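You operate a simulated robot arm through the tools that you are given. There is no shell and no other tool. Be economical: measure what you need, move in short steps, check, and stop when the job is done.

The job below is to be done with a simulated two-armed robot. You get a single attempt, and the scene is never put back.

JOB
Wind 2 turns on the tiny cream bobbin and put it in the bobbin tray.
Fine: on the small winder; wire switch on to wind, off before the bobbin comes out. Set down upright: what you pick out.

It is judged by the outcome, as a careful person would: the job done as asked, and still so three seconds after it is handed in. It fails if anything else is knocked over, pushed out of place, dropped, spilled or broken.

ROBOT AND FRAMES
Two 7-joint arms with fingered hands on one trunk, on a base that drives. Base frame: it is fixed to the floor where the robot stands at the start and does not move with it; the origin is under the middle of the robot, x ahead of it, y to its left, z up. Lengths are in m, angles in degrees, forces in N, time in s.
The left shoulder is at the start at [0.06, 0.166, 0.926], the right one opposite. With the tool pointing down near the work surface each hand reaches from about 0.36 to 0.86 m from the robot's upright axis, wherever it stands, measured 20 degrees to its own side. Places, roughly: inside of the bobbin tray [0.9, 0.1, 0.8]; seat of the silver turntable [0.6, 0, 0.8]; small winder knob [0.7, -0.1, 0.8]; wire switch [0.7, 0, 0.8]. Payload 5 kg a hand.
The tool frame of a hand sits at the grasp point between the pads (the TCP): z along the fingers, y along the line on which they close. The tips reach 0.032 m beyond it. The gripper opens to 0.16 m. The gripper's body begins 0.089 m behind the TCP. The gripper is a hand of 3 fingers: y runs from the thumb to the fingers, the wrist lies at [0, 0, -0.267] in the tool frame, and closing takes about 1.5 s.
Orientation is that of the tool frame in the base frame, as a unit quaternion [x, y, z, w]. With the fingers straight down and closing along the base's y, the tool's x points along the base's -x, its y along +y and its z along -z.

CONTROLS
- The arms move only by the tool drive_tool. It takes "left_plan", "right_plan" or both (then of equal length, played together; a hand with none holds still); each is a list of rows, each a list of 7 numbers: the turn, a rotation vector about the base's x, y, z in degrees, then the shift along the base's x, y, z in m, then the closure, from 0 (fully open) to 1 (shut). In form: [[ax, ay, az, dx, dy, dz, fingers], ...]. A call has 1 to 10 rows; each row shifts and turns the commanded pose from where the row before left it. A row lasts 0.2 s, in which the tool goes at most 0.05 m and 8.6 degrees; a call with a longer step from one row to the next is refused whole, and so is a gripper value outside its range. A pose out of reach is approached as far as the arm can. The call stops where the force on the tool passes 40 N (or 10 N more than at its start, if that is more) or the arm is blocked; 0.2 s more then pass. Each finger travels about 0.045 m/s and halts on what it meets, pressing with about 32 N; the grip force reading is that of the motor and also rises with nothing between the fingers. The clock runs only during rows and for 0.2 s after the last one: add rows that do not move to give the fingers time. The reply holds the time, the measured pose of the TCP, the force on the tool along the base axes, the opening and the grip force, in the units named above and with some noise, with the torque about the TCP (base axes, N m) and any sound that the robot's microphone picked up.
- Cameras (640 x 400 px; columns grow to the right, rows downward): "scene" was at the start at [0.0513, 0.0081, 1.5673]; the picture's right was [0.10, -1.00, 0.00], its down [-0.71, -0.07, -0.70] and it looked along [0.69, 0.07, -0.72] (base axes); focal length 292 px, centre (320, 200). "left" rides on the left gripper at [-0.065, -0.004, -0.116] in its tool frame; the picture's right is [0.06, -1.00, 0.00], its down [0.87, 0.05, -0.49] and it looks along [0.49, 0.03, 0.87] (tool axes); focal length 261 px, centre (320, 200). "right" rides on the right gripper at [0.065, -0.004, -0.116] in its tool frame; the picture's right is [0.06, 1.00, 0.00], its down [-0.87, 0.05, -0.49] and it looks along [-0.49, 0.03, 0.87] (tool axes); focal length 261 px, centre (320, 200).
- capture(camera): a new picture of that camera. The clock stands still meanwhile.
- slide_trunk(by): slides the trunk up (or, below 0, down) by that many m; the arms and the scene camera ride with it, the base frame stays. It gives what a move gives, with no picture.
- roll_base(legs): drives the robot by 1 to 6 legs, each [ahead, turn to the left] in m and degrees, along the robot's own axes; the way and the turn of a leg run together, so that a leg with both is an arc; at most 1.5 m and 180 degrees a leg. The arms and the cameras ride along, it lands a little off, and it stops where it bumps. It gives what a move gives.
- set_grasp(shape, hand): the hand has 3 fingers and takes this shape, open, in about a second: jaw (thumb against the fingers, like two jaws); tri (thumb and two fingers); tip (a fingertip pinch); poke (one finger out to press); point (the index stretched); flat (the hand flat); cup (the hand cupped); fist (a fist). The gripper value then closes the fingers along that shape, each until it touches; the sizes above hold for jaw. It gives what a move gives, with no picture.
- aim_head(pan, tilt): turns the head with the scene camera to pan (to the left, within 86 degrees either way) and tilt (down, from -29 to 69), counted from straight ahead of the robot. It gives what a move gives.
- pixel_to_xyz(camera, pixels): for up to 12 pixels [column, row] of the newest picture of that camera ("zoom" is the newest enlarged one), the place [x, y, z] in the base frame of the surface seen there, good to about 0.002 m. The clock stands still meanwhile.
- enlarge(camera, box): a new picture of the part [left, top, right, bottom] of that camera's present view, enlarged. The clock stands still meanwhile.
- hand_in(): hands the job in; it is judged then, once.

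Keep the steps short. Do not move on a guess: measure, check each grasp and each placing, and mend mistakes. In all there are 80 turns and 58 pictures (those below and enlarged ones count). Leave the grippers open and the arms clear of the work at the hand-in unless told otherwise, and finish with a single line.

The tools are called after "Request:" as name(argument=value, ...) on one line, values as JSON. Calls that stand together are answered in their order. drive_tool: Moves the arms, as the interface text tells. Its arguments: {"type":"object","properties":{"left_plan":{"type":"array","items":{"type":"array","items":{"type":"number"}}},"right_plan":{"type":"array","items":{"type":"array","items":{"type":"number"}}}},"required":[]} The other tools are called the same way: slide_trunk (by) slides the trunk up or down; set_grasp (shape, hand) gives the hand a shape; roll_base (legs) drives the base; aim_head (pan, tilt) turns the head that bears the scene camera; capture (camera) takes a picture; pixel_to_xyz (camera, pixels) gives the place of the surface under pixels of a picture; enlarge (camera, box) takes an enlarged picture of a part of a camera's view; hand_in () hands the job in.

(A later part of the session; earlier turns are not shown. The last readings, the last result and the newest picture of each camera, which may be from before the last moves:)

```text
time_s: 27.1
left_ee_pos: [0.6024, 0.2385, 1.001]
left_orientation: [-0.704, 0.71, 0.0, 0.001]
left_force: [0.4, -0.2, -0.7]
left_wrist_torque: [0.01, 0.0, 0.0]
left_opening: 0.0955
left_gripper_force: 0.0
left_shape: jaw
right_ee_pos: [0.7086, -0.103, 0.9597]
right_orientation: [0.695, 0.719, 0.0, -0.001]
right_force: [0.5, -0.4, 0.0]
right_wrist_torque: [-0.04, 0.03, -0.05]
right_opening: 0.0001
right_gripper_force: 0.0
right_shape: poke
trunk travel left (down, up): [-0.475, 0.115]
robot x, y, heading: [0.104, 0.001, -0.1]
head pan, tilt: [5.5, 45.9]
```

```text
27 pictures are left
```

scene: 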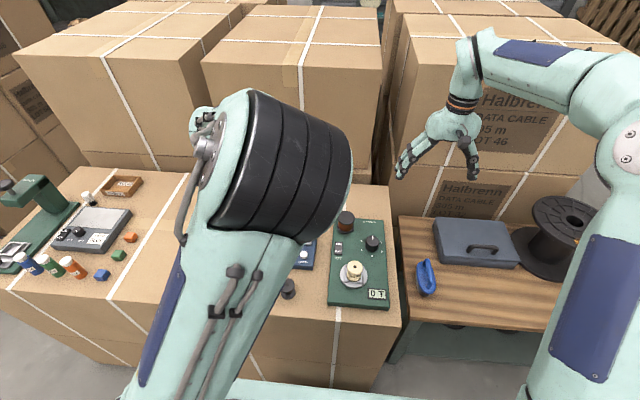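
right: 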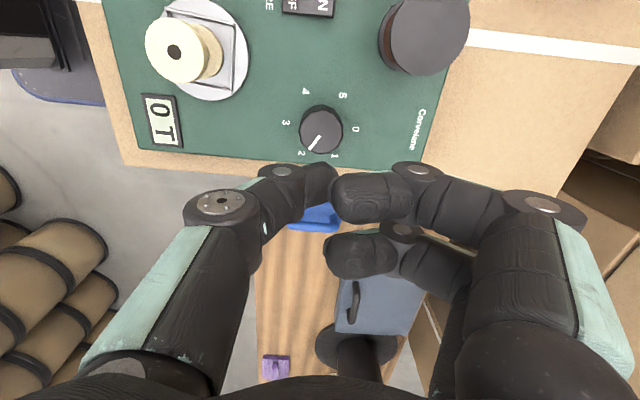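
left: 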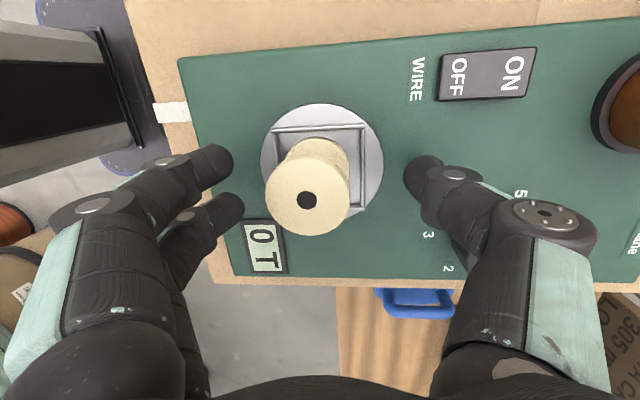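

The thumb seems to be the finger that's out, with its tip near (322,180). I'll measure it.

Request:
pixel_to_xyz(camera="right", pixels=[[322, 170], [328, 178], [322, 190], [300, 200], [315, 180], [345, 195], [370, 200], [350, 250], [310, 5], [410, 190]])

Request:
enlarge(camera="right", box=[240, 140, 420, 290])

Request:
enlarge(camera="scene", box=[320, 130, 440, 310])

```text
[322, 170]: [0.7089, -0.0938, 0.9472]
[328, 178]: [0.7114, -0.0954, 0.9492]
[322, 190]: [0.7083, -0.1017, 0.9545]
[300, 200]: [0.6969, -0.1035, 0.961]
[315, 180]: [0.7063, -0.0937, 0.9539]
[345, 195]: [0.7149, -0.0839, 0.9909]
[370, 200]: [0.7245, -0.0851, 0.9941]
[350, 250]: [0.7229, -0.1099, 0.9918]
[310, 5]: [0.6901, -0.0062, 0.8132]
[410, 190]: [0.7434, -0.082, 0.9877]
```

```text
2.67 times, centred on (330, 215) of right
```

zoom: 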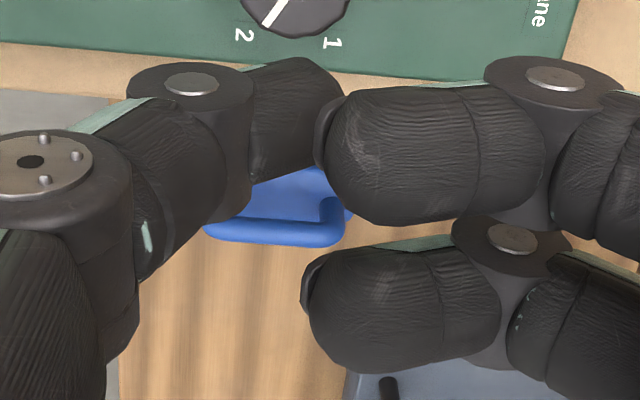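

```text
2.22 times, centred on (380, 220) of scene
```

zoom: 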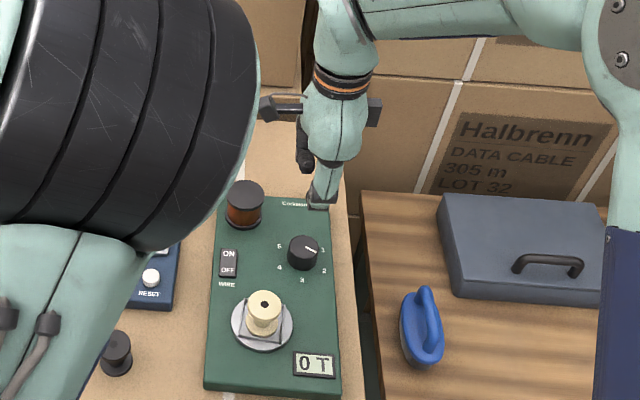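

The poke tip is near the tool axis, about 3 cm below the TCP. I'll turn the hand back to yaw ≈0 so the curled fingers keep away from the copper spool, moving toward the ON end at (0.703, 0.001).

Request:
drive_tool(right_plan=[[0, 0, 8, 0, 0.01, 0, 0], [0, 0, 8, 0, 0.01, 0, 0], [0, 0, 8, 0, 0.01, 0, 0], [0, 0, 8, 0, 0.01, 0, 0], [0, 0, 8, 0, 0.01, 0, 0], [0, 0, 8, 0, 0.01, 0, 0], [0, 0, 8, 0, 0.01, 0, 0], [0, 0, 8, -0.001, 0.01, 0, 0], [0, 0, 8, -0.001, 0.01, 0, 0], [0, 0, 8, -0.002, 0.01, 0, 0]])

Request:
drive_tool(right_plan=[[0, 0, 8, 0, 0.003, -0.03, 0], [0, 0, 0, 0, 0, -0.04, 0], [0, 0, 0, 0, 0, 0, 0]])

Request:
capture(camera="right")

```text
time_s: 29.3
left_ee_pos: [0.6029, 0.2377, 1.0026]
left_orientation: [-0.704, 0.711, 0.0, 0.001]
left_force: [-0.8, -0.2, 0.4]
left_wrist_torque: [-0.01, 0.0, 0.03]
left_opening: 0.0954
left_gripper_force: 0.1
left_shape: jaw
right_ee_pos: [0.7032, -0.0023, 0.9637]
right_orientation: [0.068, 0.998, 0.0, 0.0]
right_force: [-0.2, 0.3, 0.2]
right_wrist_torque: [-0.02, 0.0, -0.01]
right_opening: 0.0
right_gripper_force: 0.1
right_shape: poke
trunk travel left (down, up): [-0.475, 0.115]
robot x, y, heading: [0.1104, 0.0014, -0.1]
head pan, tilt: [5.5, 45.9]
```

```text
time_s: 30.1
left_ee_pos: [0.6016, 0.2378, 1.0018]
left_orientation: [-0.704, 0.711, -0.001, 0.0]
left_force: [1.3, -0.3, 0.0]
left_wrist_torque: [0.01, 0.02, -0.01]
left_opening: 0.0957
left_gripper_force: 0.0
left_shape: jaw
right_ee_pos: [0.7035, 0.0009, 0.8933]
right_orientation: [0.0, 1.0, 0.0, 0.0]
right_force: [0.5, -1.4, -0.4]
right_wrist_torque: [0.01, 0.01, 0.02]
right_opening: 0.0
right_gripper_force: 0.0
right_shape: poke
trunk travel left (down, up): [-0.475, 0.115]
robot x, y, heading: [0.1137, -0.0035, -0.1]
head pan, tilt: [5.5, 45.9]
```

```text
24 pictures are left
```

right: 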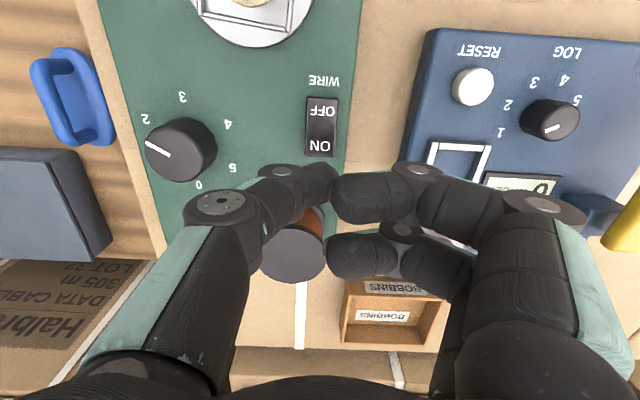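

ON lies at (319,147), and the poke tip is above it near column 325. I'll lower to z≈0.86 and zoom in.

Request:
drive_tool(right_plan=[[0, 0, 0, 0, 0, -0.02, 0], [0, 0, 0, 0, 0, -0.012, 0], [0, 0, 0, 0, 0, 0, 0]])

Request:
enlarge(camera="right", box=[240, 100, 400, 220])

```text
time_s: 30.9
left_ee_pos: [0.6027, 0.2384, 1.0018]
left_orientation: [-0.704, 0.71, 0.0, 0.0]
left_force: [0.6, -0.6, -0.4]
left_wrist_torque: [-0.03, -0.02, -0.01]
left_opening: 0.0956
left_gripper_force: 0.0
left_shape: jaw
right_ee_pos: [0.7051, 0.0006, 0.8617]
right_orientation: [0.001, 1.0, 0.001, 0.0]
right_force: [0.0, 1.2, 0.6]
right_wrist_torque: [0.03, 0.0, 0.04]
right_opening: 0.0
right_gripper_force: 0.0
right_shape: poke
trunk travel left (down, up): [-0.475, 0.115]
robot x, y, heading: [0.1073, -0.0024, -0.1]
head pan, tilt: [5.5, 45.9]
```

```text
3.33 times, centred on (320, 160) of right
```

zoom: 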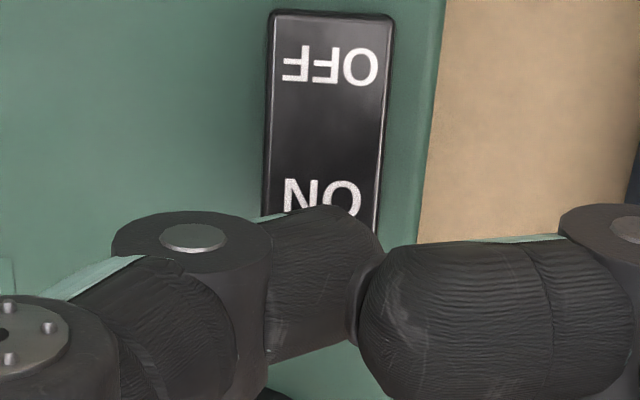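

The tip is over ON, slightly to the right. I'll shift y -3 mm and lower in small steps to feel contact.

Request:
drive_tool(right_plan=[[0, 0, 0, -0.001, -0.003, -0.004, 0], [0, 0, 0, 0, 0, -0.004, 0], [0, 0, 0, 0, 0, -0.004, 0], [0, 0, 0, 0, 0, -0.003, 0], [0, 0, 0, 0, 0, 0, 0]])

Request:
enlarge(camera="right", box=[240, 100, 400, 220])

```text
time_s: 32.1
left_ee_pos: [0.6018, 0.2402, 1.0011]
left_orientation: [-0.704, 0.71, 0.0, 0.0]
left_force: [-0.1, 0.0, -0.6]
left_wrist_torque: [-0.02, 0.04, -0.02]
left_opening: 0.0953
left_gripper_force: 0.1
left_shape: jaw
right_ee_pos: [0.7027, -0.0015, 0.8465]
right_orientation: [0.001, 1.0, 0.001, -0.001]
right_force: [-1.1, -0.2, -0.4]
right_wrist_torque: [-0.01, 0.01, 0.02]
right_opening: 0.0
right_gripper_force: 0.2
right_shape: poke
trunk travel left (down, up): [-0.475, 0.115]
robot x, y, heading: [0.1087, -0.0004, 0.0]
head pan, tilt: [5.5, 45.9]
```

```text
3.33 times, centred on (320, 160) of right
```

zoom: 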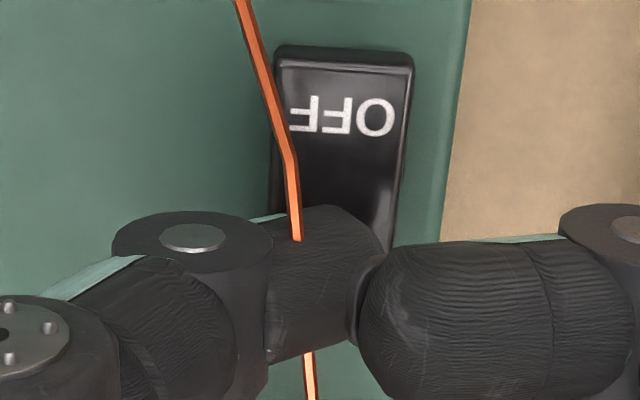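

The switch has tipped to ON and a copper wire now runs from the spool to the bobbin. I'll lift the finger away and read the counter.

Request:
drive_tool(right_plan=[[0, 0, 0, 0, 0, 0.02, 0], [0, 0, 0, 0, 0, 0.03, 0], [0, 0, 0, 0, 0, 0.03, 0]])

Request:
enlarge(camera="scene", box=[320, 190, 420, 310])

```text
time_s: 32.9
left_ee_pos: [0.6024, 0.2388, 1.0024]
left_orientation: [-0.705, 0.71, 0.0, 0.0]
left_force: [-0.1, 0.7, -0.7]
left_wrist_torque: [-0.01, -0.03, -0.01]
left_opening: 0.0954
left_gripper_force: 0.0
left_shape: jaw
right_ee_pos: [0.7039, -0.0008, 0.9266]
right_orientation: [0.0, 1.0, -0.001, 0.0]
right_force: [-0.1, -0.1, 0.3]
right_wrist_torque: [0.0, -0.01, -0.03]
right_opening: 0.0
right_gripper_force: 0.0
right_shape: poke
trunk travel left (down, up): [-0.475, 0.115]
robot x, y, heading: [0.1071, -0.0002, -0.2]
head pan, tilt: [5.5, 45.9]
```

```text
3.33 times, centred on (370, 250) of scene
```

zoom: 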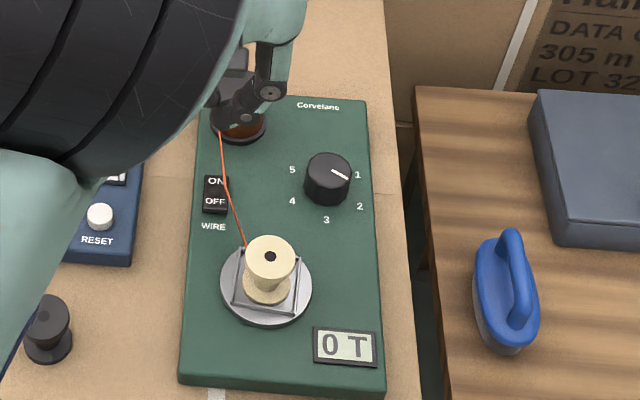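

The wire is on and the counter shows 0 T so far. I'll wait 2 s and look again.

Request:
drive_tool(right_plan=[[0, 0, 0, 0, 0, 0, 0], [0, 0, 0, 0, 0, 0, 0], [0, 0, 0, 0, 0, 0, 0], [0, 0, 0, 0, 0, 0, 0], [0, 0, 0, 0, 0, 0, 0], [0, 0, 0, 0, 0, 0, 0], [0, 0, 0, 0, 0, 0, 0], [0, 0, 0, 0, 0, 0, 0], [0, 0, 0, 0, 0, 0, 0], [0, 0, 0, 0, 0, 0, 0]])

Request:
enlarge(camera="scene", box=[320, 190, 420, 310])

```text
time_s: 35.1
left_ee_pos: [0.6022, 0.2377, 1.0026]
left_orientation: [-0.704, 0.71, -0.001, 0.0]
left_force: [-0.6, 0.5, -0.3]
left_wrist_torque: [0.02, -0.01, 0.0]
left_opening: 0.0955
left_gripper_force: 0.0
left_shape: jaw
right_ee_pos: [0.7044, -0.0004, 0.927]
right_orientation: [0.0, 1.0, 0.0, 0.0]
right_force: [0.0, 0.5, 0.2]
right_wrist_torque: [0.02, -0.02, -0.01]
right_opening: 0.0
right_gripper_force: 0.1
right_shape: poke
trunk travel left (down, up): [-0.475, 0.115]
robot x, y, heading: [0.1081, 0.002, -0.1]
head pan, tilt: [5.5, 45.9]
```

```text
3.33 times, centred on (370, 250) of scene
```

zoom: 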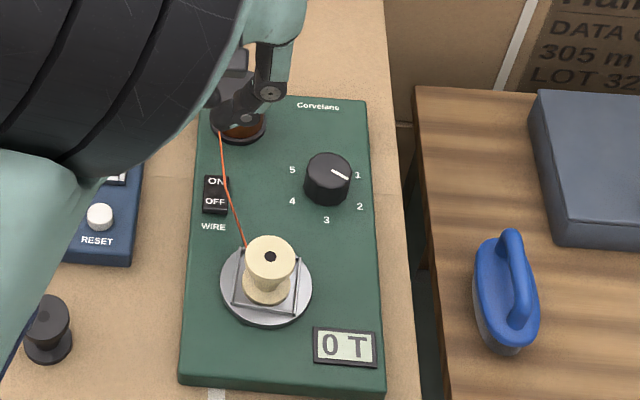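

No winding happens by itself, so the knob itself must do the winding while the wire is on, and my earlier turn with the wire off didn't count. I'll switch the wire off, return the knob to 0, switch on and turn to 2. First, where the wire runs, so the finger avoids it.

Request:
enlarge(camera="right", box=[200, 0, 440, 180])

```text
2.22 times, centred on (320, 90) of right
```

zoom: 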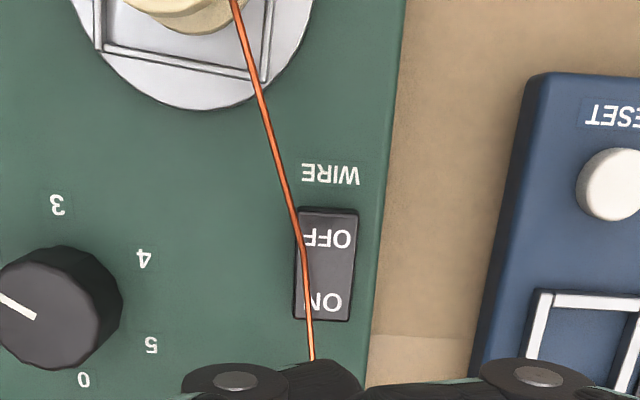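

Request:
pixel_to_xyz(camera="zoom", pixels=[[272, 130], [290, 193], [301, 240], [307, 290], [311, 340], [335, 240], [335, 300], [325, 318], [330, 212], [298, 260], [352, 260], [250, 50]])

```text
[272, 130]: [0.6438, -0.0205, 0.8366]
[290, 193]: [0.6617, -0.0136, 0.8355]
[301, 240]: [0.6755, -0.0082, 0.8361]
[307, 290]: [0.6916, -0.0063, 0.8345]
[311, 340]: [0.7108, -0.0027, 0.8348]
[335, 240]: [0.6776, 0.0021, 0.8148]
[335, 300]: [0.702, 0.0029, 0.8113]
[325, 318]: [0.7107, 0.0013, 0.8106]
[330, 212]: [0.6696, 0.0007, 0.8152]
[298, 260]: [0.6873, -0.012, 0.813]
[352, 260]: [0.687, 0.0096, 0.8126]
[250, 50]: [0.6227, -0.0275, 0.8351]
```

The wire is at z≈0.835 and y≈-0.008 beside the OFF end at (0.675,0.001). With the hand at yaw -88° and the tip at y≈+0.005, the thumb stays clear of the wire. I'll turn and go there at height.

Request:
drive_tool(right_plan=[[0, 0, -8, -0.003, 0.0005, 0, 0], [0, 0, -8, -0.003, 0.0005, 0, 0], [0, 0, -8, -0.003, 0.0005, 0, 0], [0, 0, -8, -0.003, 0.0005, 0, 0], [0, 0, -8, -0.003, 0.0005, 0, 0], [0, 0, -8, -0.003, 0.0005, 0, 0], [0, 0, -8, -0.003, 0.0005, 0, 0], [0, 0, -8, -0.003, 0.0005, 0, 0], [0, 0, -8, -0.003, 0.001, 0, 0], [0, 0, -8, -0.003, 0.001, 0, 0]])

Request:
drive_tool(right_plan=[[0, 0, -8, 0, 0, -0.03, 0], [0, 0, 0, 0, 0, -0.03, 0], [0, 0, 0, 0, 0, 0, 0]])

Request:
enlarge(camera="right", box=[220, 100, 420, 240])

```text
time_s: 37.3
left_ee_pos: [0.6014, 0.2381, 1.0022]
left_orientation: [-0.704, 0.71, 0.0, 0.0]
left_force: [-0.2, -0.5, -0.6]
left_wrist_torque: [-0.01, 0.0, 0.0]
left_opening: 0.096
left_gripper_force: 0.2
left_shape: jaw
right_ee_pos: [0.6719, 0.0041, 0.9267]
right_orientation: [0.644, 0.765, 0.0, 0.0]
right_force: [-0.1, 0.1, -0.5]
right_wrist_torque: [-0.02, -0.01, 0.02]
right_opening: 0.0
right_gripper_force: 0.1
right_shape: poke
trunk travel left (down, up): [-0.475, 0.115]
robot x, y, heading: [0.1064, 0.0025, -0.2]
head pan, tilt: [5.5, 45.9]
```

```text
time_s: 38.1
left_ee_pos: [0.603, 0.239, 1.0019]
left_orientation: [-0.704, 0.71, 0.0, 0.0]
left_force: [-0.2, 0.6, 0.4]
left_wrist_torque: [0.03, -0.01, -0.03]
left_opening: 0.0955
left_gripper_force: 0.1
left_shape: jaw
right_ee_pos: [0.6757, 0.0046, 0.8679]
right_orientation: [0.695, 0.719, 0.001, 0.0]
right_force: [0.0, -0.5, 1.1]
right_wrist_torque: [0.0, -0.01, 0.0]
right_opening: 0.0001
right_gripper_force: 0.0
right_shape: poke
trunk travel left (down, up): [-0.475, 0.115]
robot x, y, heading: [0.1109, 0.0012, 0.2]
head pan, tilt: [5.5, 45.9]
```

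```text
2.86 times, centred on (320, 170) of right
```

zoom: 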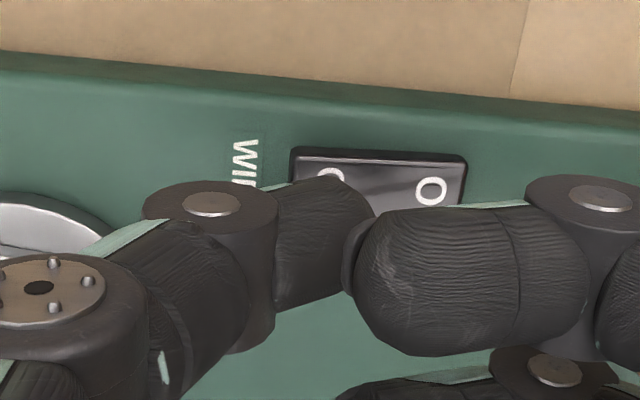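

The tip is over the OFF end. Lowering in small steps.

Request:
drive_tool(right_plan=[[0, 0, 0, -0.001, 0, -0.008, 0], [0, 0, 0, 0, 0, -0.006, 0], [0, 0, 0, 0, 0, -0.004, 0], [0, 0, 0, 0, 0, -0.004, 0], [0, 0, 0, 0, 0, 0, 0]])

Request:
enlarge(camera="right", box=[220, 100, 420, 240])

```text
time_s: 39.3
left_ee_pos: [0.6021, 0.2391, 1.0017]
left_orientation: [-0.704, 0.71, -0.001, 0.001]
left_force: [-0.4, -0.4, -0.7]
left_wrist_torque: [-0.02, 0.02, -0.02]
left_opening: 0.0954
left_gripper_force: 0.1
left_shape: jaw
right_ee_pos: [0.6714, 0.0035, 0.8442]
right_orientation: [0.695, 0.719, 0.0, 0.0]
right_force: [0.0, 0.3, 2.4]
right_wrist_torque: [0.04, 0.03, -0.01]
right_opening: 0.0002
right_gripper_force: 0.1
right_shape: poke
trunk travel left (down, up): [-0.475, 0.115]
robot x, y, heading: [0.1107, 0.0017, -0.1]
head pan, tilt: [5.5, 45.9]
```

```text
2.86 times, centred on (320, 170) of right
```

zoom: 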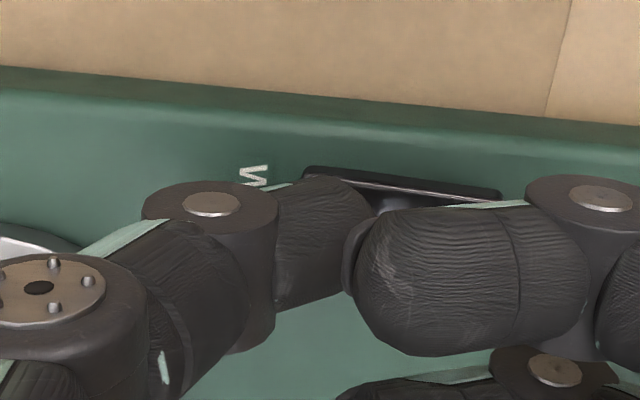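

Light contact and the rocker looks tipped. I'll lift, move back above the knob and check the switch.

Request:
drive_tool(right_plan=[[0, 0, 0, 0, 0, 0.03, 0], [0, 0, 0, 0, 0, 0.045, 0], [0, 0, 0, 0, 0, 0.045, 0], [0, 0, 0, 0.012, -0.0355, 0, 0], [0, 0, 0, 0.012, -0.0355, 0, 0], [0, 0, 0, 0.0115, -0.035, 0, 0], [0, 0, 0, 0, 0, 0, 0]])

Request:
set_grasp(hand="right", shape="jaw")

Request:
capture(camera="right")

```text
time_s: 40.9
left_ee_pos: [0.6011, 0.2379, 1.0017]
left_orientation: [-0.704, 0.71, 0.001, 0.0]
left_force: [-0.5, 0.5, 0.6]
left_wrist_torque: [-0.03, -0.03, 0.01]
left_opening: 0.0956
left_gripper_force: 0.1
left_shape: jaw
right_ee_pos: [0.7094, -0.1012, 0.962]
right_orientation: [0.694, 0.72, 0.0, 0.001]
right_force: [-0.4, 0.4, -0.1]
right_wrist_torque: [-0.04, 0.0, 0.0]
right_opening: 0.0
right_gripper_force: 0.0
right_shape: poke
trunk travel left (down, up): [-0.475, 0.115]
robot x, y, heading: [0.1075, -0.0018, -0.0]
head pan, tilt: [5.5, 45.9]
```

```text
time_s: 41.8
left_ee_pos: [0.602, 0.2385, 1.0015]
left_orientation: [-0.704, 0.71, 0.0, -0.001]
left_force: [0.0, -0.7, 0.4]
left_wrist_torque: [0.02, 0.0, 0.0]
left_opening: 0.0956
left_gripper_force: 0.1
left_shape: jaw
right_ee_pos: [0.7074, -0.1004, 0.9616]
right_orientation: [0.694, 0.72, 0.0, 0.0]
right_force: [-0.6, 0.1, -0.5]
right_wrist_torque: [0.02, -0.02, 0.01]
right_opening: 0.1602
right_gripper_force: 0.0
right_shape: jaw
trunk travel left (down, up): [-0.475, 0.115]
robot x, y, heading: [0.1079, -0.002, -0.2]
head pan, tilt: [5.5, 45.9]
```

```text
16 pictures are left
```

right: 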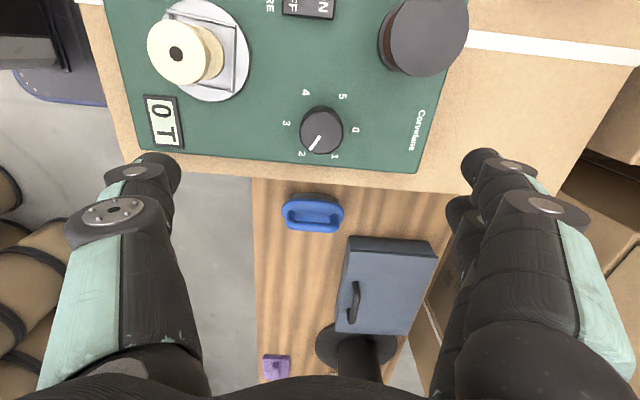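

The wire is gone, so the switch is off. I'll narrow the fingers, lower onto the knob and grip it to turn it back to 0.

Request:
drive_tool(right_plan=[[0, 0, 0, 0, -0.0015, 0, 0.5], [0, 0, 0, 0, 0, 0, 0.5], [0, 0, 0, 0, 0, 0, 0.5], [0, 0, 0, 0, 0, 0, 0.5], [0, 0, 0, 0, 0, -0.04, 0.5], [0, 0, 0, 0, 0, -0.045, 0.5], [0, 0, 0, 0, 0, -0.025, 0.5], [0, 0, 0, 0, 0, -0.005, 0.5], [0, 0, 0, 0, 0, 0, 0.5]])

Request:
drive_tool(right_plan=[[0, 0, 0, 0, 0, 0, 0.65], [0, 0, 0, 0, 0, 0, 0.75], [0, 0, 0, 0, 0, 0, 0.85], [0, 0, 0, 0, 0, 0, 0.9], [0, 0, 0, 0, 0, 0, 0.9]])

Request:
drive_tool(right_plan=[[0, 0, 7.5, 0, 0, 0, 0.9], [0, 0, 7.5, 0, 0, 0, 0.9], [0, 0, 7.5, 0, 0, 0, 0.9], [0, 0, 7.5, 0, 0, 0, 0.9], [0, 0, 7.5, 0, 0, 0, 0.9], [0, 0, 7.5, 0, 0, 0, 0.9], [0, 0, 7.5, 0, 0, 0, 0.9], [0, 0, 7.5, 0, 0, 0, 0.9], [0, 0, 0, 0, 0, 0, 0.9]])

Request:
drive_tool(right_plan=[[0, 0, 7.5, 0, 0, 0, 0.9], [0, 0, 7.5, 0, 0, 0, 0.9], [0, 0, 7.5, 0, 0, 0, 0.9], [0, 0, 7.5, 0, 0, 0, 0.9], [0, 0, 7.5, 0, 0, 0, 0.9], [0, 0, 7.5, 0, 0, 0, 0.9], [0, 0, 7.5, 0, 0, 0, 0.9], [0, 0, 7.5, 0, 0, 0, 0.9], [0, 0, 0, 0, 0, 0, 0.9]])

Request:
capture(camera="right")

```text
time_s: 43.8
left_ee_pos: [0.6012, 0.2389, 1.0016]
left_orientation: [-0.704, 0.71, 0.0, 0.0]
left_force: [-0.2, -0.2, 0.6]
left_wrist_torque: [-0.01, -0.02, 0.01]
left_opening: 0.0953
left_gripper_force: 0.2
left_shape: jaw
right_ee_pos: [0.7059, -0.1037, 0.8491]
right_orientation: [0.695, 0.719, 0.001, 0.0]
right_force: [0.5, 0.2, 0.2]
right_wrist_torque: [-0.01, 0.0, 0.0]
right_opening: 0.0808
right_gripper_force: 0.1
right_shape: jaw
trunk travel left (down, up): [-0.475, 0.115]
robot x, y, heading: [0.1071, 0.0005, -0.2]
head pan, tilt: [5.5, 45.9]
```

```text
time_s: 45.0
left_ee_pos: [0.6024, 0.2385, 1.0017]
left_orientation: [-0.704, 0.71, 0.0, 0.0]
left_force: [0.3, -0.2, 0.0]
left_wrist_torque: [-0.02, -0.01, -0.02]
left_opening: 0.0956
left_gripper_force: 0.0
left_shape: jaw
right_ee_pos: [0.7058, -0.1039, 0.8497]
right_orientation: [0.694, 0.72, 0.0, 0.0]
right_force: [0.7, 0.1, -2.3]
right_wrist_torque: [0.0, -0.07, -0.03]
right_opening: 0.0303
right_gripper_force: 31.5
right_shape: jaw
trunk travel left (down, up): [-0.475, 0.115]
robot x, y, heading: [0.1102, 0.0012, -0.0]
head pan, tilt: [5.5, 45.9]
```

```text
time_s: 47.0
left_ee_pos: [0.6019, 0.2379, 1.0025]
left_orientation: [-0.703, 0.711, 0.0, 0.001]
left_force: [0.1, -0.6, 0.6]
left_wrist_torque: [-0.01, -0.02, 0.02]
left_opening: 0.0956
left_gripper_force: 0.2
left_shape: jaw
right_ee_pos: [0.709, -0.1029, 0.8487]
right_orientation: [0.241, 0.97, 0.001, 0.001]
right_force: [12.6, -16.5, 12.6]
right_wrist_torque: [-0.5, -0.18, -0.04]
right_opening: 0.031
right_gripper_force: 32.2
right_shape: jaw
trunk travel left (down, up): [-0.475, 0.115]
robot x, y, heading: [0.1108, -0.0008, 0.3]
head pan, tilt: [5.5, 45.9]
```

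```text
time_s: 49.0
left_ee_pos: [0.6012, 0.2392, 1.0015]
left_orientation: [-0.704, 0.71, 0.0, -0.001]
left_force: [0.8, 0.5, -1.0]
left_wrist_torque: [0.0, -0.01, 0.01]
left_opening: 0.0957
left_gripper_force: 0.0
left_shape: jaw
right_ee_pos: [0.7098, -0.1038, 0.8488]
right_orientation: [-0.276, 0.961, 0.0, 0.001]
right_force: [24.9, -3.2, 10.3]
right_wrist_torque: [-0.35, -0.67, 0.0]
right_opening: 0.0316
right_gripper_force: 31.6
right_shape: jaw
trunk travel left (down, up): [-0.475, 0.115]
robot x, y, heading: [0.1118, -0.0002, -0.0]
head pan, tilt: [5.5, 45.9]
```

```text
15 pictures are left
```

right: 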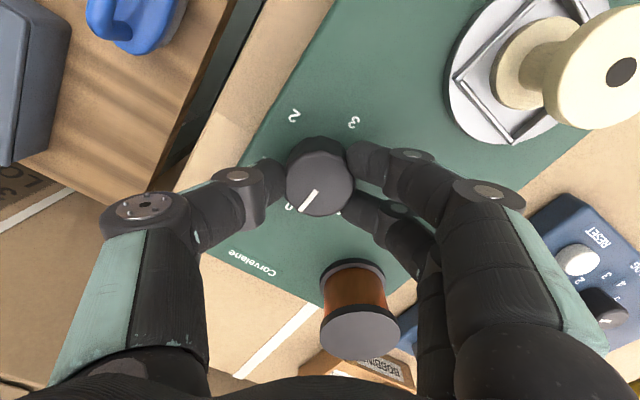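

The knob is back at 0. I'll release, lift, take the poke shape and go above the ON end as before.

Request:
drive_tool(right_plan=[[0, 0, 0, 0, 0, 0, 0.75], [0, 0, 0, 0, 0, 0, 0.6], [0, 0, 0, 0, 0, 0, 0.5], [0, 0, 0, 0, 0, 0, 0.5], [0, 0, 0, 0, 0, 0.04, 0.5], [0, 0, 0, 0, 0, 0.045, 0.5], [0, 0, 0, 0, 0, 0.03, 0.5], [0, 0, 0, 0, 0, 0, 0.5]])

Request:
set_grasp(hand="right", shape="poke")

Request:
drive_tool(right_plan=[[0, 0, -8, -0.001, 0.025, 0, 0], [0, 0, -8, -0.001, 0.025, 0, 0], [0, 0, -8, -0.001, 0.025, 0, 0], [0, 0, -8, -0.001, 0.025, 0, 0], [0, 0, 0, 0, 0, -0.03, 0], [0, 0, 0, 0, 0, -0.03, 0], [0, 0, 0, 0, 0, 0, 0]])

```text
time_s: 50.8
left_ee_pos: [0.6028, 0.2384, 1.0015]
left_orientation: [-0.704, 0.71, 0.0, 0.0]
left_force: [0.1, 0.6, -1.2]
left_wrist_torque: [0.0, 0.01, 0.04]
left_opening: 0.0956
left_gripper_force: 0.0
left_shape: jaw
right_ee_pos: [0.7074, -0.1041, 0.9607]
right_orientation: [-0.275, 0.961, -0.001, -0.001]
right_force: [-0.8, 0.8, 0.9]
right_wrist_torque: [-0.02, 0.01, -0.01]
right_opening: 0.0794
right_gripper_force: 0.0
right_shape: jaw
trunk travel left (down, up): [-0.475, 0.115]
robot x, y, heading: [0.106, -0.0006, 0.2]
head pan, tilt: [5.5, 45.9]
```

```text
time_s: 51.7
left_ee_pos: [0.6012, 0.2373, 1.0018]
left_orientation: [-0.704, 0.711, 0.0, 0.001]
left_force: [0.6, -0.2, 0.2]
left_wrist_torque: [0.01, -0.03, 0.04]
left_opening: 0.0953
left_gripper_force: 0.0
left_shape: jaw
right_ee_pos: [0.7074, -0.1047, 0.9591]
right_orientation: [-0.276, 0.961, 0.0, -0.001]
right_force: [0.6, -0.3, 0.1]
right_wrist_torque: [-0.01, -0.01, 0.03]
right_opening: 0.0
right_gripper_force: 0.1
right_shape: poke
trunk travel left (down, up): [-0.475, 0.115]
robot x, y, heading: [0.1057, -0.0008, -0.2]
head pan, tilt: [5.5, 45.9]
```

```text
time_s: 53.3
left_ee_pos: [0.6019, 0.2387, 1.0019]
left_orientation: [-0.703, 0.711, 0.0, -0.001]
left_force: [0.5, -0.1, -0.2]
left_wrist_torque: [0.01, 0.0, 0.01]
left_opening: 0.0955
left_gripper_force: 0.0
left_shape: jaw
right_ee_pos: [0.7031, -0.0029, 0.9006]
right_orientation: [0.001, 1.0, 0.001, 0.0]
right_force: [0.1, -0.2, 0.0]
right_wrist_torque: [0.02, -0.03, 0.0]
right_opening: 0.0002
right_gripper_force: 0.1
right_shape: poke
trunk travel left (down, up): [-0.475, 0.115]
robot x, y, heading: [0.1107, -0.002, 0.2]
head pan, tilt: [5.5, 45.9]
```

At (0.703,-0.003,0.901). I'll press to z≈0.846 and lift again, then check.

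Request:
drive_tool(right_plan=[[0, 0, 0, 0, 0.0015, -0.03, 0], [0, 0, 0, 0, 0, -0.013, 0], [0, 0, 0, 0, 0, -0.006, 0], [0, 0, 0, 0, 0, -0.006, 0], [0, 0, 0, 0, 0, 0, 0], [0, 0, 0, 0, 0, 0.02, 0], [0, 0, 0, 0, 0, 0.045, 0], [0, 0, 0, 0, 0, 0.045, 0]])

Request:
capture(camera="right")

```text
time_s: 55.1
left_ee_pos: [0.601, 0.2384, 1.002]
left_orientation: [-0.704, 0.71, 0.0, 0.0]
left_force: [-0.5, 0.7, 0.2]
left_wrist_torque: [0.03, -0.01, 0.0]
left_opening: 0.0955
left_gripper_force: 0.0
left_shape: jaw
right_ee_pos: [0.7036, -0.0023, 0.9563]
right_orientation: [-0.001, 1.0, 0.0, 0.0]
right_force: [0.5, -0.4, 0.0]
right_wrist_torque: [0.0, -0.03, 0.01]
right_opening: 0.0
right_gripper_force: 0.0
right_shape: poke
trunk travel left (down, up): [-0.475, 0.115]
robot x, y, heading: [0.1065, -0.0008, -0.1]
head pan, tilt: [5.5, 45.9]
```

```text
14 pictures are left
```

right: 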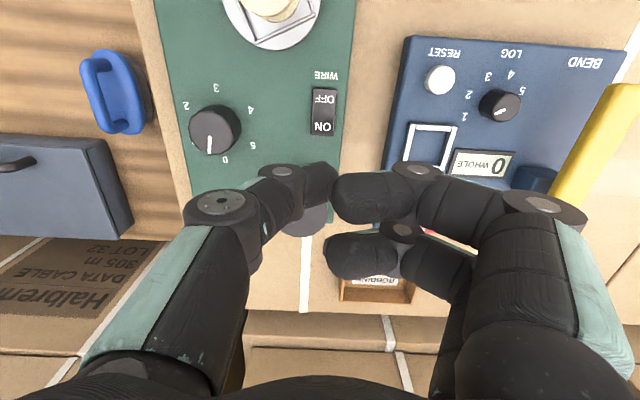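

No wire this time, so the switch didn't tip. The knob is at 0. I'll press again 4 mm deeper and 2 mm further toward the ON end.

Request:
drive_tool(right_plan=[[0, 0, 0, 0.001, 0.001, -0.045, 0], [0, 0, 0, 0.001, 0, -0.045, 0], [0, 0, 0, 0, 0, -0.012, 0], [0, 0, 0, 0, 0, -0.007, 0], [0, 0, 0, 0, 0, -0.004, 0], [0, 0, 0, 0, 0, 0, 0]])

```text
time_s: 56.5
left_ee_pos: [0.6022, 0.2377, 1.003]
left_orientation: [-0.704, 0.71, 0.0, -0.001]
left_force: [-1.0, -0.4, 0.3]
left_wrist_torque: [-0.01, 0.0, 0.02]
left_opening: 0.0955
left_gripper_force: 0.1
left_shape: jaw
right_ee_pos: [0.7058, -0.0014, 0.8446]
right_orientation: [0.001, 1.0, 0.0, -0.001]
right_force: [0.0, -0.1, 0.0]
right_wrist_torque: [-0.02, 0.02, -0.04]
right_opening: 0.0
right_gripper_force: 0.0
right_shape: poke
trunk travel left (down, up): [-0.475, 0.115]
robot x, y, heading: [0.105, -0.0015, 0.3]
head pan, tilt: [5.5, 45.9]
```

No force left at 0.8446. I'll go 2 mm lower, then zoom.

Request:
drive_tool(right_plan=[[0, 0, 0, 0, 0, -0.001, 0], [0, 0, 0, 0, 0, -0.001, 0], [0, 0, 0, 0, 0, 0, 0]])

Request:
enlarge(camera="right", box=[240, 80, 400, 220])

```text
time_s: 57.3
left_ee_pos: [0.6016, 0.2386, 1.0025]
left_orientation: [-0.704, 0.71, 0.0, 0.0]
left_force: [-0.3, -1.3, 0.7]
left_wrist_torque: [0.04, 0.0, -0.02]
left_opening: 0.0954
left_gripper_force: 0.0
left_shape: jaw
right_ee_pos: [0.7064, -0.0002, 0.8453]
right_orientation: [0.0, 1.0, 0.0, 0.0]
right_force: [0.8, -1.4, 6.5]
right_wrist_torque: [0.02, 0.03, -0.02]
right_opening: 0.0
right_gripper_force: 0.1
right_shape: poke
trunk travel left (down, up): [-0.475, 0.115]
robot x, y, heading: [0.1103, 0.0043, 0.0]
head pan, tilt: [5.5, 45.9]
```

```text
2.86 times, centred on (320, 150) of right
```

zoom: 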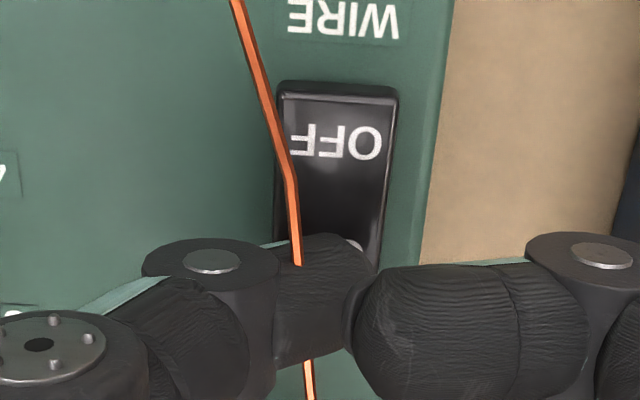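

The wire is on. I'll lift, go above the knob with yaw +32° and take the jaw shape.

Request:
drive_tool(right_plan=[[0, 0, 0, 0, 0, 0.03, 0], [0, 0, 0, 0, 0, 0.045, 0], [0, 0, 0, 0, 0, 0.045, 0], [0, 0, 8, 0, -0.0255, 0, 0], [0, 0, 8, 0, -0.0255, 0, 0], [0, 0, 8, 0, -0.0255, 0, 0], [0, 0, 8, 0, -0.0255, 0, 0], [0, 0, 0, 0, 0, 0, 0]])

Request:
set_grasp(hand="right", shape="jaw")

Request:
drive_tool(right_plan=[[0, 0, 0, 0, 0, 0, 0.5], [0, 0, 0, 0, 0, 0, 0.5], [0, 0, 0, 0, 0, 0, 0.5], [0, 0, 0, 0, 0, 0, 0.5], [0, 0, 0, 0, 0, 0, 0.5]])

```text
time_s: 59.1
left_ee_pos: [0.6021, 0.2382, 1.0017]
left_orientation: [-0.704, 0.71, 0.0, 0.0]
left_force: [-0.3, -0.2, 1.3]
left_wrist_torque: [0.02, 0.01, 0.01]
left_opening: 0.0953
left_gripper_force: 0.1
left_shape: jaw
right_ee_pos: [0.7044, -0.1049, 0.9644]
right_orientation: [-0.276, 0.961, -0.001, 0.0]
right_force: [-0.1, 0.7, 0.5]
right_wrist_torque: [-0.04, 0.01, 0.0]
right_opening: 0.0
right_gripper_force: 0.0
right_shape: poke
trunk travel left (down, up): [-0.475, 0.115]
robot x, y, heading: [0.1104, 0.0047, 0.0]
head pan, tilt: [5.5, 45.9]
```

```text
time_s: 60.0
left_ee_pos: [0.603, 0.2374, 1.0017]
left_orientation: [-0.704, 0.71, 0.0, 0.0]
left_force: [-0.4, 0.3, -0.4]
left_wrist_torque: [-0.01, 0.05, -0.03]
left_opening: 0.0957
left_gripper_force: 0.1
left_shape: jaw
right_ee_pos: [0.7056, -0.1048, 0.9648]
right_orientation: [-0.276, 0.961, 0.0, 0.0]
right_force: [0.3, -0.1, -0.4]
right_wrist_torque: [-0.04, -0.01, 0.0]
right_opening: 0.1599
right_gripper_force: 0.0
right_shape: jaw
trunk travel left (down, up): [-0.475, 0.115]
robot x, y, heading: [0.1097, 0.0047, -0.0]
head pan, tilt: [5.5, 45.9]
```

```text
time_s: 61.2
left_ee_pos: [0.6018, 0.2379, 1.0004]
left_orientation: [-0.704, 0.71, 0.0, -0.001]
left_force: [0.1, 0.7, 0.8]
left_wrist_torque: [-0.01, -0.02, -0.01]
left_opening: 0.0952
left_gripper_force: 0.0
left_shape: jaw
right_ee_pos: [0.7046, -0.1037, 0.9652]
right_orientation: [-0.275, 0.961, 0.0, 0.0]
right_force: [0.8, -0.7, -0.1]
right_wrist_torque: [0.02, 0.04, -0.01]
right_opening: 0.0809
right_gripper_force: 0.2
right_shape: jaw
trunk travel left (down, up): [-0.475, 0.115]
robot x, y, heading: [0.1103, -0.0034, 0.1]
head pan, tilt: [5.5, 45.9]
```

I'll lower onto the knob, grip and turn 60° clockwise, then look at the counter.

Request:
drive_tool(right_plan=[[0, 0, 0, 0.002, 0.002, -0.04, 0.5], [0, 0, 0, 0, 0, -0.045, 0.5], [0, 0, 0, 0, 0, -0.027, 0.5], [0, 0, 0, 0, 0, -0.005, 0.5], [0, 0, 0, 0, 0, 0, 0.65], [0, 0, 0, 0, 0, 0, 0.75], [0, 0, 0, 0, 0, 0, 0.85], [0, 0, 0, 0, 0, 0, 0.9], [0, 0, 0, 0, 0, 0, 0.9]])

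Request:
drive_tool(right_plan=[[0, 0, -7.5, 0, 0, 0, 0.9], [0, 0, -7.5, 0, 0, 0, 0.9], [0, 0, -7.5, 0, 0, 0, 0.9], [0, 0, -7.5, 0, 0, 0, 0.9], [0, 0, -7.5, 0, 0, 0, 0.9], [0, 0, -7.5, 0, 0, 0, 0.9], [0, 0, -7.5, 0, 0, 0, 0.9], [0, 0, -7.5, 0, 0, 0, 0.9], [0, 0, 0, 0, 0, 0, 0.9]])

Request:
enlarge(camera="scene", box=[320, 190, 420, 310])

```text
time_s: 63.2
left_ee_pos: [0.602, 0.2375, 1.0015]
left_orientation: [-0.704, 0.711, 0.0, 0.0]
left_force: [0.0, -0.1, 0.2]
left_wrist_torque: [0.0, -0.03, 0.02]
left_opening: 0.096
left_gripper_force: 0.1
left_shape: jaw
right_ee_pos: [0.7088, -0.0995, 0.847]
right_orientation: [-0.276, 0.961, 0.0, 0.0]
right_force: [1.9, -2.8, -1.8]
right_wrist_torque: [-0.04, -0.02, 0.0]
right_opening: 0.0302
right_gripper_force: 31.6
right_shape: jaw
trunk travel left (down, up): [-0.475, 0.115]
robot x, y, heading: [0.1132, -0.0013, 0.2]
head pan, tilt: [5.5, 45.9]
```

```text
time_s: 65.2
left_ee_pos: [0.6035, 0.2392, 1.0007]
left_orientation: [-0.703, 0.711, 0.0, 0.0]
left_force: [0.6, -0.4, -0.4]
left_wrist_torque: [-0.02, -0.01, 0.03]
left_opening: 0.0953
left_gripper_force: 0.1
left_shape: jaw
right_ee_pos: [0.7083, -0.1014, 0.8466]
right_orientation: [0.244, 0.97, 0.0, 0.0]
right_force: [19.9, 1.4, -7.9]
right_wrist_torque: [0.21, -0.51, 0.01]
right_opening: 0.0289
right_gripper_force: 31.7
right_shape: jaw
trunk travel left (down, up): [-0.475, 0.115]
robot x, y, heading: [0.1104, -0.0029, 0.1]
head pan, tilt: [5.5, 45.9]
```

```text
3.33 times, centred on (370, 250) of scene
```

zoom: 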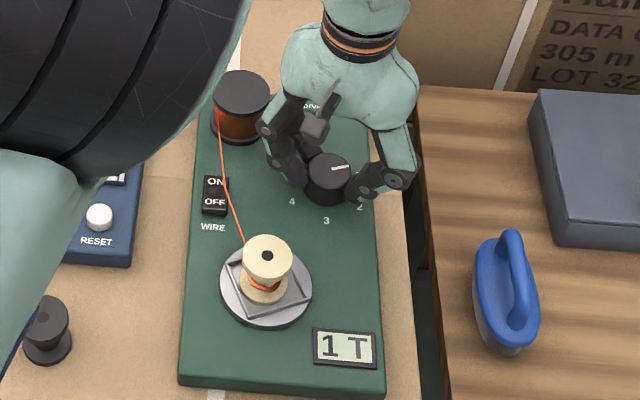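

Counter reads 1 T and the wire winds on. Turning another 60°, with a small +x shift to relieve the side force.

Request:
drive_tool(right_plan=[[0, 0, -7.5, 0.0005, 0, 0, 0.9], [0, 0, -7.5, 0.0005, 0, 0, 0.9], [0, 0, -7.5, 0, 0, 0, 0.9], [0, 0, -7.5, 0, 0, 0, 0.9], [0, 0, -7.5, 0, 0, 0, 0.9], [0, 0, -7.5, 0, 0, 0, 0.9], [0, 0, -7.5, 0, 0, 0, 0.9], [0, 0, -7.5, 0, 0, 0, 0.9], [0, 0, 0, 0, 0, 0, 0.9]])

Request:
enlarge(camera="scene", box=[320, 190, 420, 310])

```text
time_s: 67.2
left_ee_pos: [0.6023, 0.2366, 1.0014]
left_orientation: [-0.703, 0.711, 0.0, -0.001]
left_force: [0.5, -0.4, -0.6]
left_wrist_torque: [0.01, 0.02, 0.01]
left_opening: 0.0955
left_gripper_force: 0.0
left_shape: jaw
right_ee_pos: [0.7089, -0.1023, 0.8461]
right_orientation: [0.696, 0.718, 0.0, 0.0]
right_force: [13.3, -10.0, 0.1]
right_wrist_torque: [-0.2, -0.56, 0.0]
right_opening: 0.0286
right_gripper_force: 31.5
right_shape: jaw
trunk travel left (down, up): [-0.475, 0.115]
robot x, y, heading: [0.1093, -0.0012, -0.1]
head pan, tilt: [5.5, 45.9]
```

```text
3.33 times, centred on (370, 250) of scene
```

zoom: 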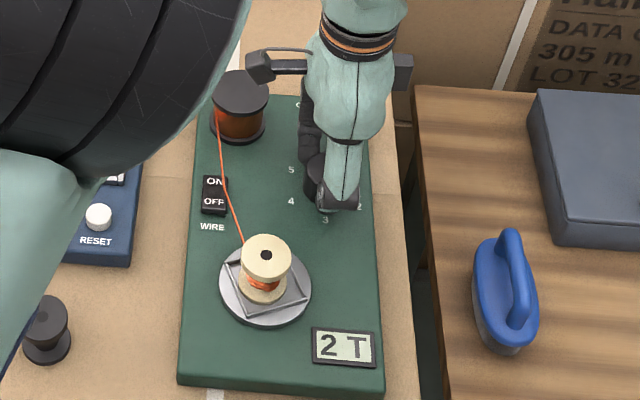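

2 T. I'll release the knob, lift, take the poke shape, and press OFF as before (yaw -88°, x≈0.6725, y≈0.004).

Request:
drive_tool(right_plan=[[0, 0, 0, 0, 0, 0, 0.75], [0, 0, 0, 0, 0, 0, 0.6], [0, 0, 0, 0, 0, 0, 0.5], [0, 0, 0, 0, 0, 0, 0.5], [0, 0, 0, 0, 0, 0.04, 0.5], [0, 0, 0, 0, 0, 0.045, 0.5], [0, 0, 0, 0, 0, 0.03, 0.5], [0, 0, 0, 0, 0, 0, 0.5]])

Request:
set_grasp(hand="right", shape="poke")

Request:
drive_tool(right_plan=[[0, 0, 0, -0.012, 0.0355, 0, 0], [0, 0, 0, -0.012, 0.0355, 0, 0], [0, 0, 0, -0.012, 0.0355, 0, 0], [0, 0, 0, 0, 0, -0.03, 0], [0, 0, 0, 0, 0, -0.04, 0], [0, 0, 0, 0, 0, 0, 0], [0, 0, 0, 0, 0, 0, 0]])

```text
time_s: 69.0
left_ee_pos: [0.6017, 0.238, 1.0033]
left_orientation: [-0.704, 0.71, -0.001, 0.001]
left_force: [-0.2, 0.2, -0.1]
left_wrist_torque: [0.01, -0.04, 0.01]
left_opening: 0.0956
left_gripper_force: 0.1
left_shape: jaw
right_ee_pos: [0.711, -0.1024, 0.9626]
right_orientation: [0.695, 0.719, 0.0, 0.0]
right_force: [0.8, -0.2, 0.3]
right_wrist_torque: [0.01, 0.01, 0.0]
right_opening: 0.0795
right_gripper_force: 0.1
right_shape: jaw
trunk travel left (down, up): [-0.475, 0.115]
robot x, y, heading: [0.1083, 0.0021, 0.1]
head pan, tilt: [5.5, 45.9]
```

```text
time_s: 69.9
left_ee_pos: [0.6022, 0.2391, 1.0021]
left_orientation: [-0.704, 0.71, 0.0, 0.0]
left_force: [0.2, 0.4, -0.8]
left_wrist_torque: [0.05, 0.02, -0.05]
left_opening: 0.0955
left_gripper_force: 0.1
left_shape: jaw
right_ee_pos: [0.712, -0.1032, 0.9615]
right_orientation: [0.695, 0.719, 0.0, 0.0]
right_force: [-0.5, -0.4, 0.2]
right_wrist_torque: [0.03, 0.02, 0.03]
right_opening: 0.0
right_gripper_force: 0.1
right_shape: poke
trunk travel left (down, up): [-0.475, 0.115]
robot x, y, heading: [0.1092, -0.0008, 0.0]
head pan, tilt: [5.5, 45.9]
```

```text
time_s: 71.5
left_ee_pos: [0.6019, 0.2385, 1.0029]
left_orientation: [-0.704, 0.71, 0.0, 0.0]
left_force: [0.2, 0.7, 0.3]
left_wrist_torque: [-0.01, -0.02, -0.02]
left_opening: 0.0954
left_gripper_force: 0.0
left_shape: jaw
right_ee_pos: [0.6718, 0.0047, 0.8925]
right_orientation: [0.695, 0.719, 0.0, -0.001]
right_force: [-0.9, 0.3, -0.4]
right_wrist_torque: [-0.03, -0.03, 0.01]
right_opening: 0.0
right_gripper_force: 0.1
right_shape: poke
trunk travel left (down, up): [-0.475, 0.115]
robot x, y, heading: [0.114, 0.001, -0.1]
head pan, tilt: [5.5, 45.9]
```

In place above the OFF end. Pressing down to z≈0.844, then lifting off.

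Request:
drive_tool(right_plan=[[0, 0, 0, -0.001, 0, -0.03, 0], [0, 0, 0, 0, 0, -0.008, 0], [0, 0, 0, 0, 0, -0.006, 0], [0, 0, 0, 0, 0, -0.003, 0], [0, 0, 0, 0, 0, -0.002, 0], [0, 0, 0, 0, 0, 0, 0]])

Request:
drive_tool(right_plan=[[0, 0, 0, 0, 0, 0.03, 0], [0, 0, 0, 0, 0, 0.045, 0], [0, 0, 0, 0, 0, 0.045, 0], [0, 0, 0, 0.012, -0.045, 0, 0], [0, 0, 0, 0.012, -0.045, 0, 0], [0, 0, 0, 0.012, -0.045, 0, 0], [0, 0, 0, 0, 0, 0, 0]])

Request:
enlarge(camera="scene", box=[320, 190, 420, 310])

```text
time_s: 72.9
left_ee_pos: [0.602, 0.2387, 1.0022]
left_orientation: [-0.704, 0.71, 0.0, 0.0]
left_force: [0.3, -1.3, 0.2]
left_wrist_torque: [0.02, 0.02, 0.0]
left_opening: 0.0955
left_gripper_force: 0.1
left_shape: jaw
right_ee_pos: [0.6712, 0.0051, 0.8441]
right_orientation: [0.695, 0.719, 0.001, 0.0]
right_force: [-0.6, -0.9, 7.1]
right_wrist_torque: [-0.08, -0.04, 0.03]
right_opening: 0.0002
right_gripper_force: 0.0
right_shape: poke
trunk travel left (down, up): [-0.475, 0.115]
robot x, y, heading: [0.1085, -0.0032, 0.1]
head pan, tilt: [5.5, 45.9]
```

```text
time_s: 74.5
left_ee_pos: [0.6022, 0.2392, 1.0017]
left_orientation: [-0.704, 0.71, 0.001, 0.0]
left_force: [-0.2, 0.0, -0.2]
left_wrist_torque: [-0.01, -0.02, -0.04]
left_opening: 0.0954
left_gripper_force: 0.0
left_shape: jaw
right_ee_pos: [0.7093, -0.1295, 0.9627]
right_orientation: [0.695, 0.719, 0.0, 0.0]
right_force: [-0.1, -0.1, 0.5]
right_wrist_torque: [0.0, 0.0, -0.02]
right_opening: 0.0
right_gripper_force: 0.0
right_shape: poke
trunk travel left (down, up): [-0.475, 0.115]
robot x, y, heading: [0.1097, -0.0001, -0.4]
head pan, tilt: [5.5, 45.9]
```

```text
3.33 times, centred on (370, 250) of scene
```

zoom: 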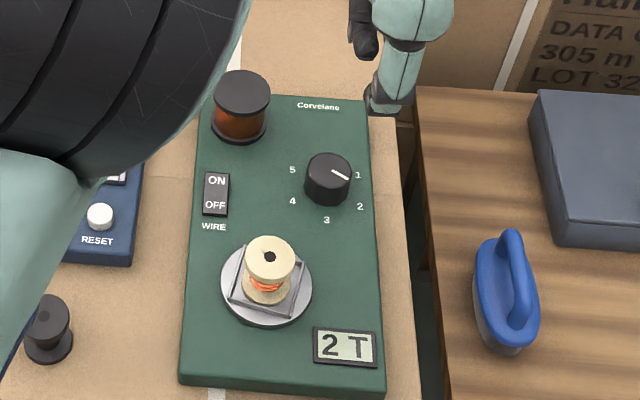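

Wire off, counter 2 T, and two turns visible on the bobbin. I'll measure the bobbin top now, and the tray from the same scene view isn't possible, so just the bobbin.

Request:
pixel_to_xyz(camera="zoom", pixels=[[248, 258], [291, 258], [269, 240], [269, 276], [270, 257], [232, 290], [300, 255], [262, 312], [242, 248], [298, 300]])

Request:
drive_tool(right_plan=[[0, 0, 8, 0, -0.03, 0.03, 0], [0, 0, 8, 0, -0.03, 0.03, 0], [0, 0, 8, 0, -0.03, 0.02, 0], [0, 0, 8, 0, -0.02, 0, 0], [0, 0, 8, -0.02, -0.02, 0, 0], [0, 0, 8, -0.02, 0, 0, 0], [0, 0, 8, -0.02, 0, 0, 0], [0, 0, 8, 0, 0, 0, 0], [0, 0, 8, 0, 0, 0, 0], [0, 0, 8, 0, 0, 0, 0]])

Request:
drive_tool(left_plan=[[0, 0, -8.2, 0, 0, 0, 0.4], [0, 0, -8.2, 0, 0, 0, 0.4], [0, 0, -8.2, 0, 0, 0, 0.4], [0, 0, -8.2, 0, 0, 0, 0.4], [0, 0, -8.2, 0, 0, 0, 0.4], [0, 0, -8.2, 0, 0, 0, 0.4], [0, 0, -8.2, 0, 0, 0, 0.4], [0, 0, -8.2, 0, 0, 0, 0.4], [0, 0, -8.2, 0, 0, 0, 0.4], [0, 0, -8.2, 0, 0, 0, 0.4]])

```text
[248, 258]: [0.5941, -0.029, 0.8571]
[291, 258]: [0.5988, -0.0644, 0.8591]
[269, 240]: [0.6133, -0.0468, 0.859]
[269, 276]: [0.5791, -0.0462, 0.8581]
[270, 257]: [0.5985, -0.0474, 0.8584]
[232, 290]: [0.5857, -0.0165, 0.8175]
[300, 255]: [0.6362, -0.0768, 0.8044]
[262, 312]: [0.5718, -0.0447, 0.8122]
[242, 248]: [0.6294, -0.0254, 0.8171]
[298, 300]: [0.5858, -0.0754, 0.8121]
```

```text
time_s: 76.7
left_ee_pos: [0.6017, 0.238, 1.0019]
left_orientation: [-0.704, 0.71, 0.0, 0.0]
left_force: [-0.2, -0.6, -0.6]
left_wrist_torque: [-0.01, -0.02, -0.01]
left_opening: 0.0956
left_gripper_force: 0.0
left_shape: jaw
right_ee_pos: [0.6468, -0.2604, 1.0427]
right_orientation: [0.069, 0.998, 0.0, 0.001]
right_force: [-0.2, 0.7, 0.2]
right_wrist_torque: [0.0, 0.03, -0.03]
right_opening: 0.0
right_gripper_force: 0.0
right_shape: poke
trunk travel left (down, up): [-0.475, 0.115]
robot x, y, heading: [0.1088, -0.0019, 0.3]
head pan, tilt: [5.5, 45.9]
```

```text
time_s: 78.9
left_ee_pos: [0.6026, 0.24, 1.0025]
left_orientation: [-0.063, 0.998, 0.0, 0.0]
left_force: [0.4, 0.8, 0.4]
left_wrist_torque: [-0.06, 0.0, 0.02]
left_opening: 0.0956
left_gripper_force: 0.1
left_shape: jaw
right_ee_pos: [0.6476, -0.26, 1.0428]
right_orientation: [0.07, 0.998, 0.0, 0.0]
right_force: [-0.5, 0.0, 0.2]
right_wrist_torque: [0.02, 0.0, 0.0]
right_opening: 0.0001
right_gripper_force: 0.0
right_shape: poke
trunk travel left (down, up): [-0.475, 0.115]
robot x, y, heading: [0.1104, -0.0004, 0.1]
head pan, tilt: [5.5, 45.9]
```

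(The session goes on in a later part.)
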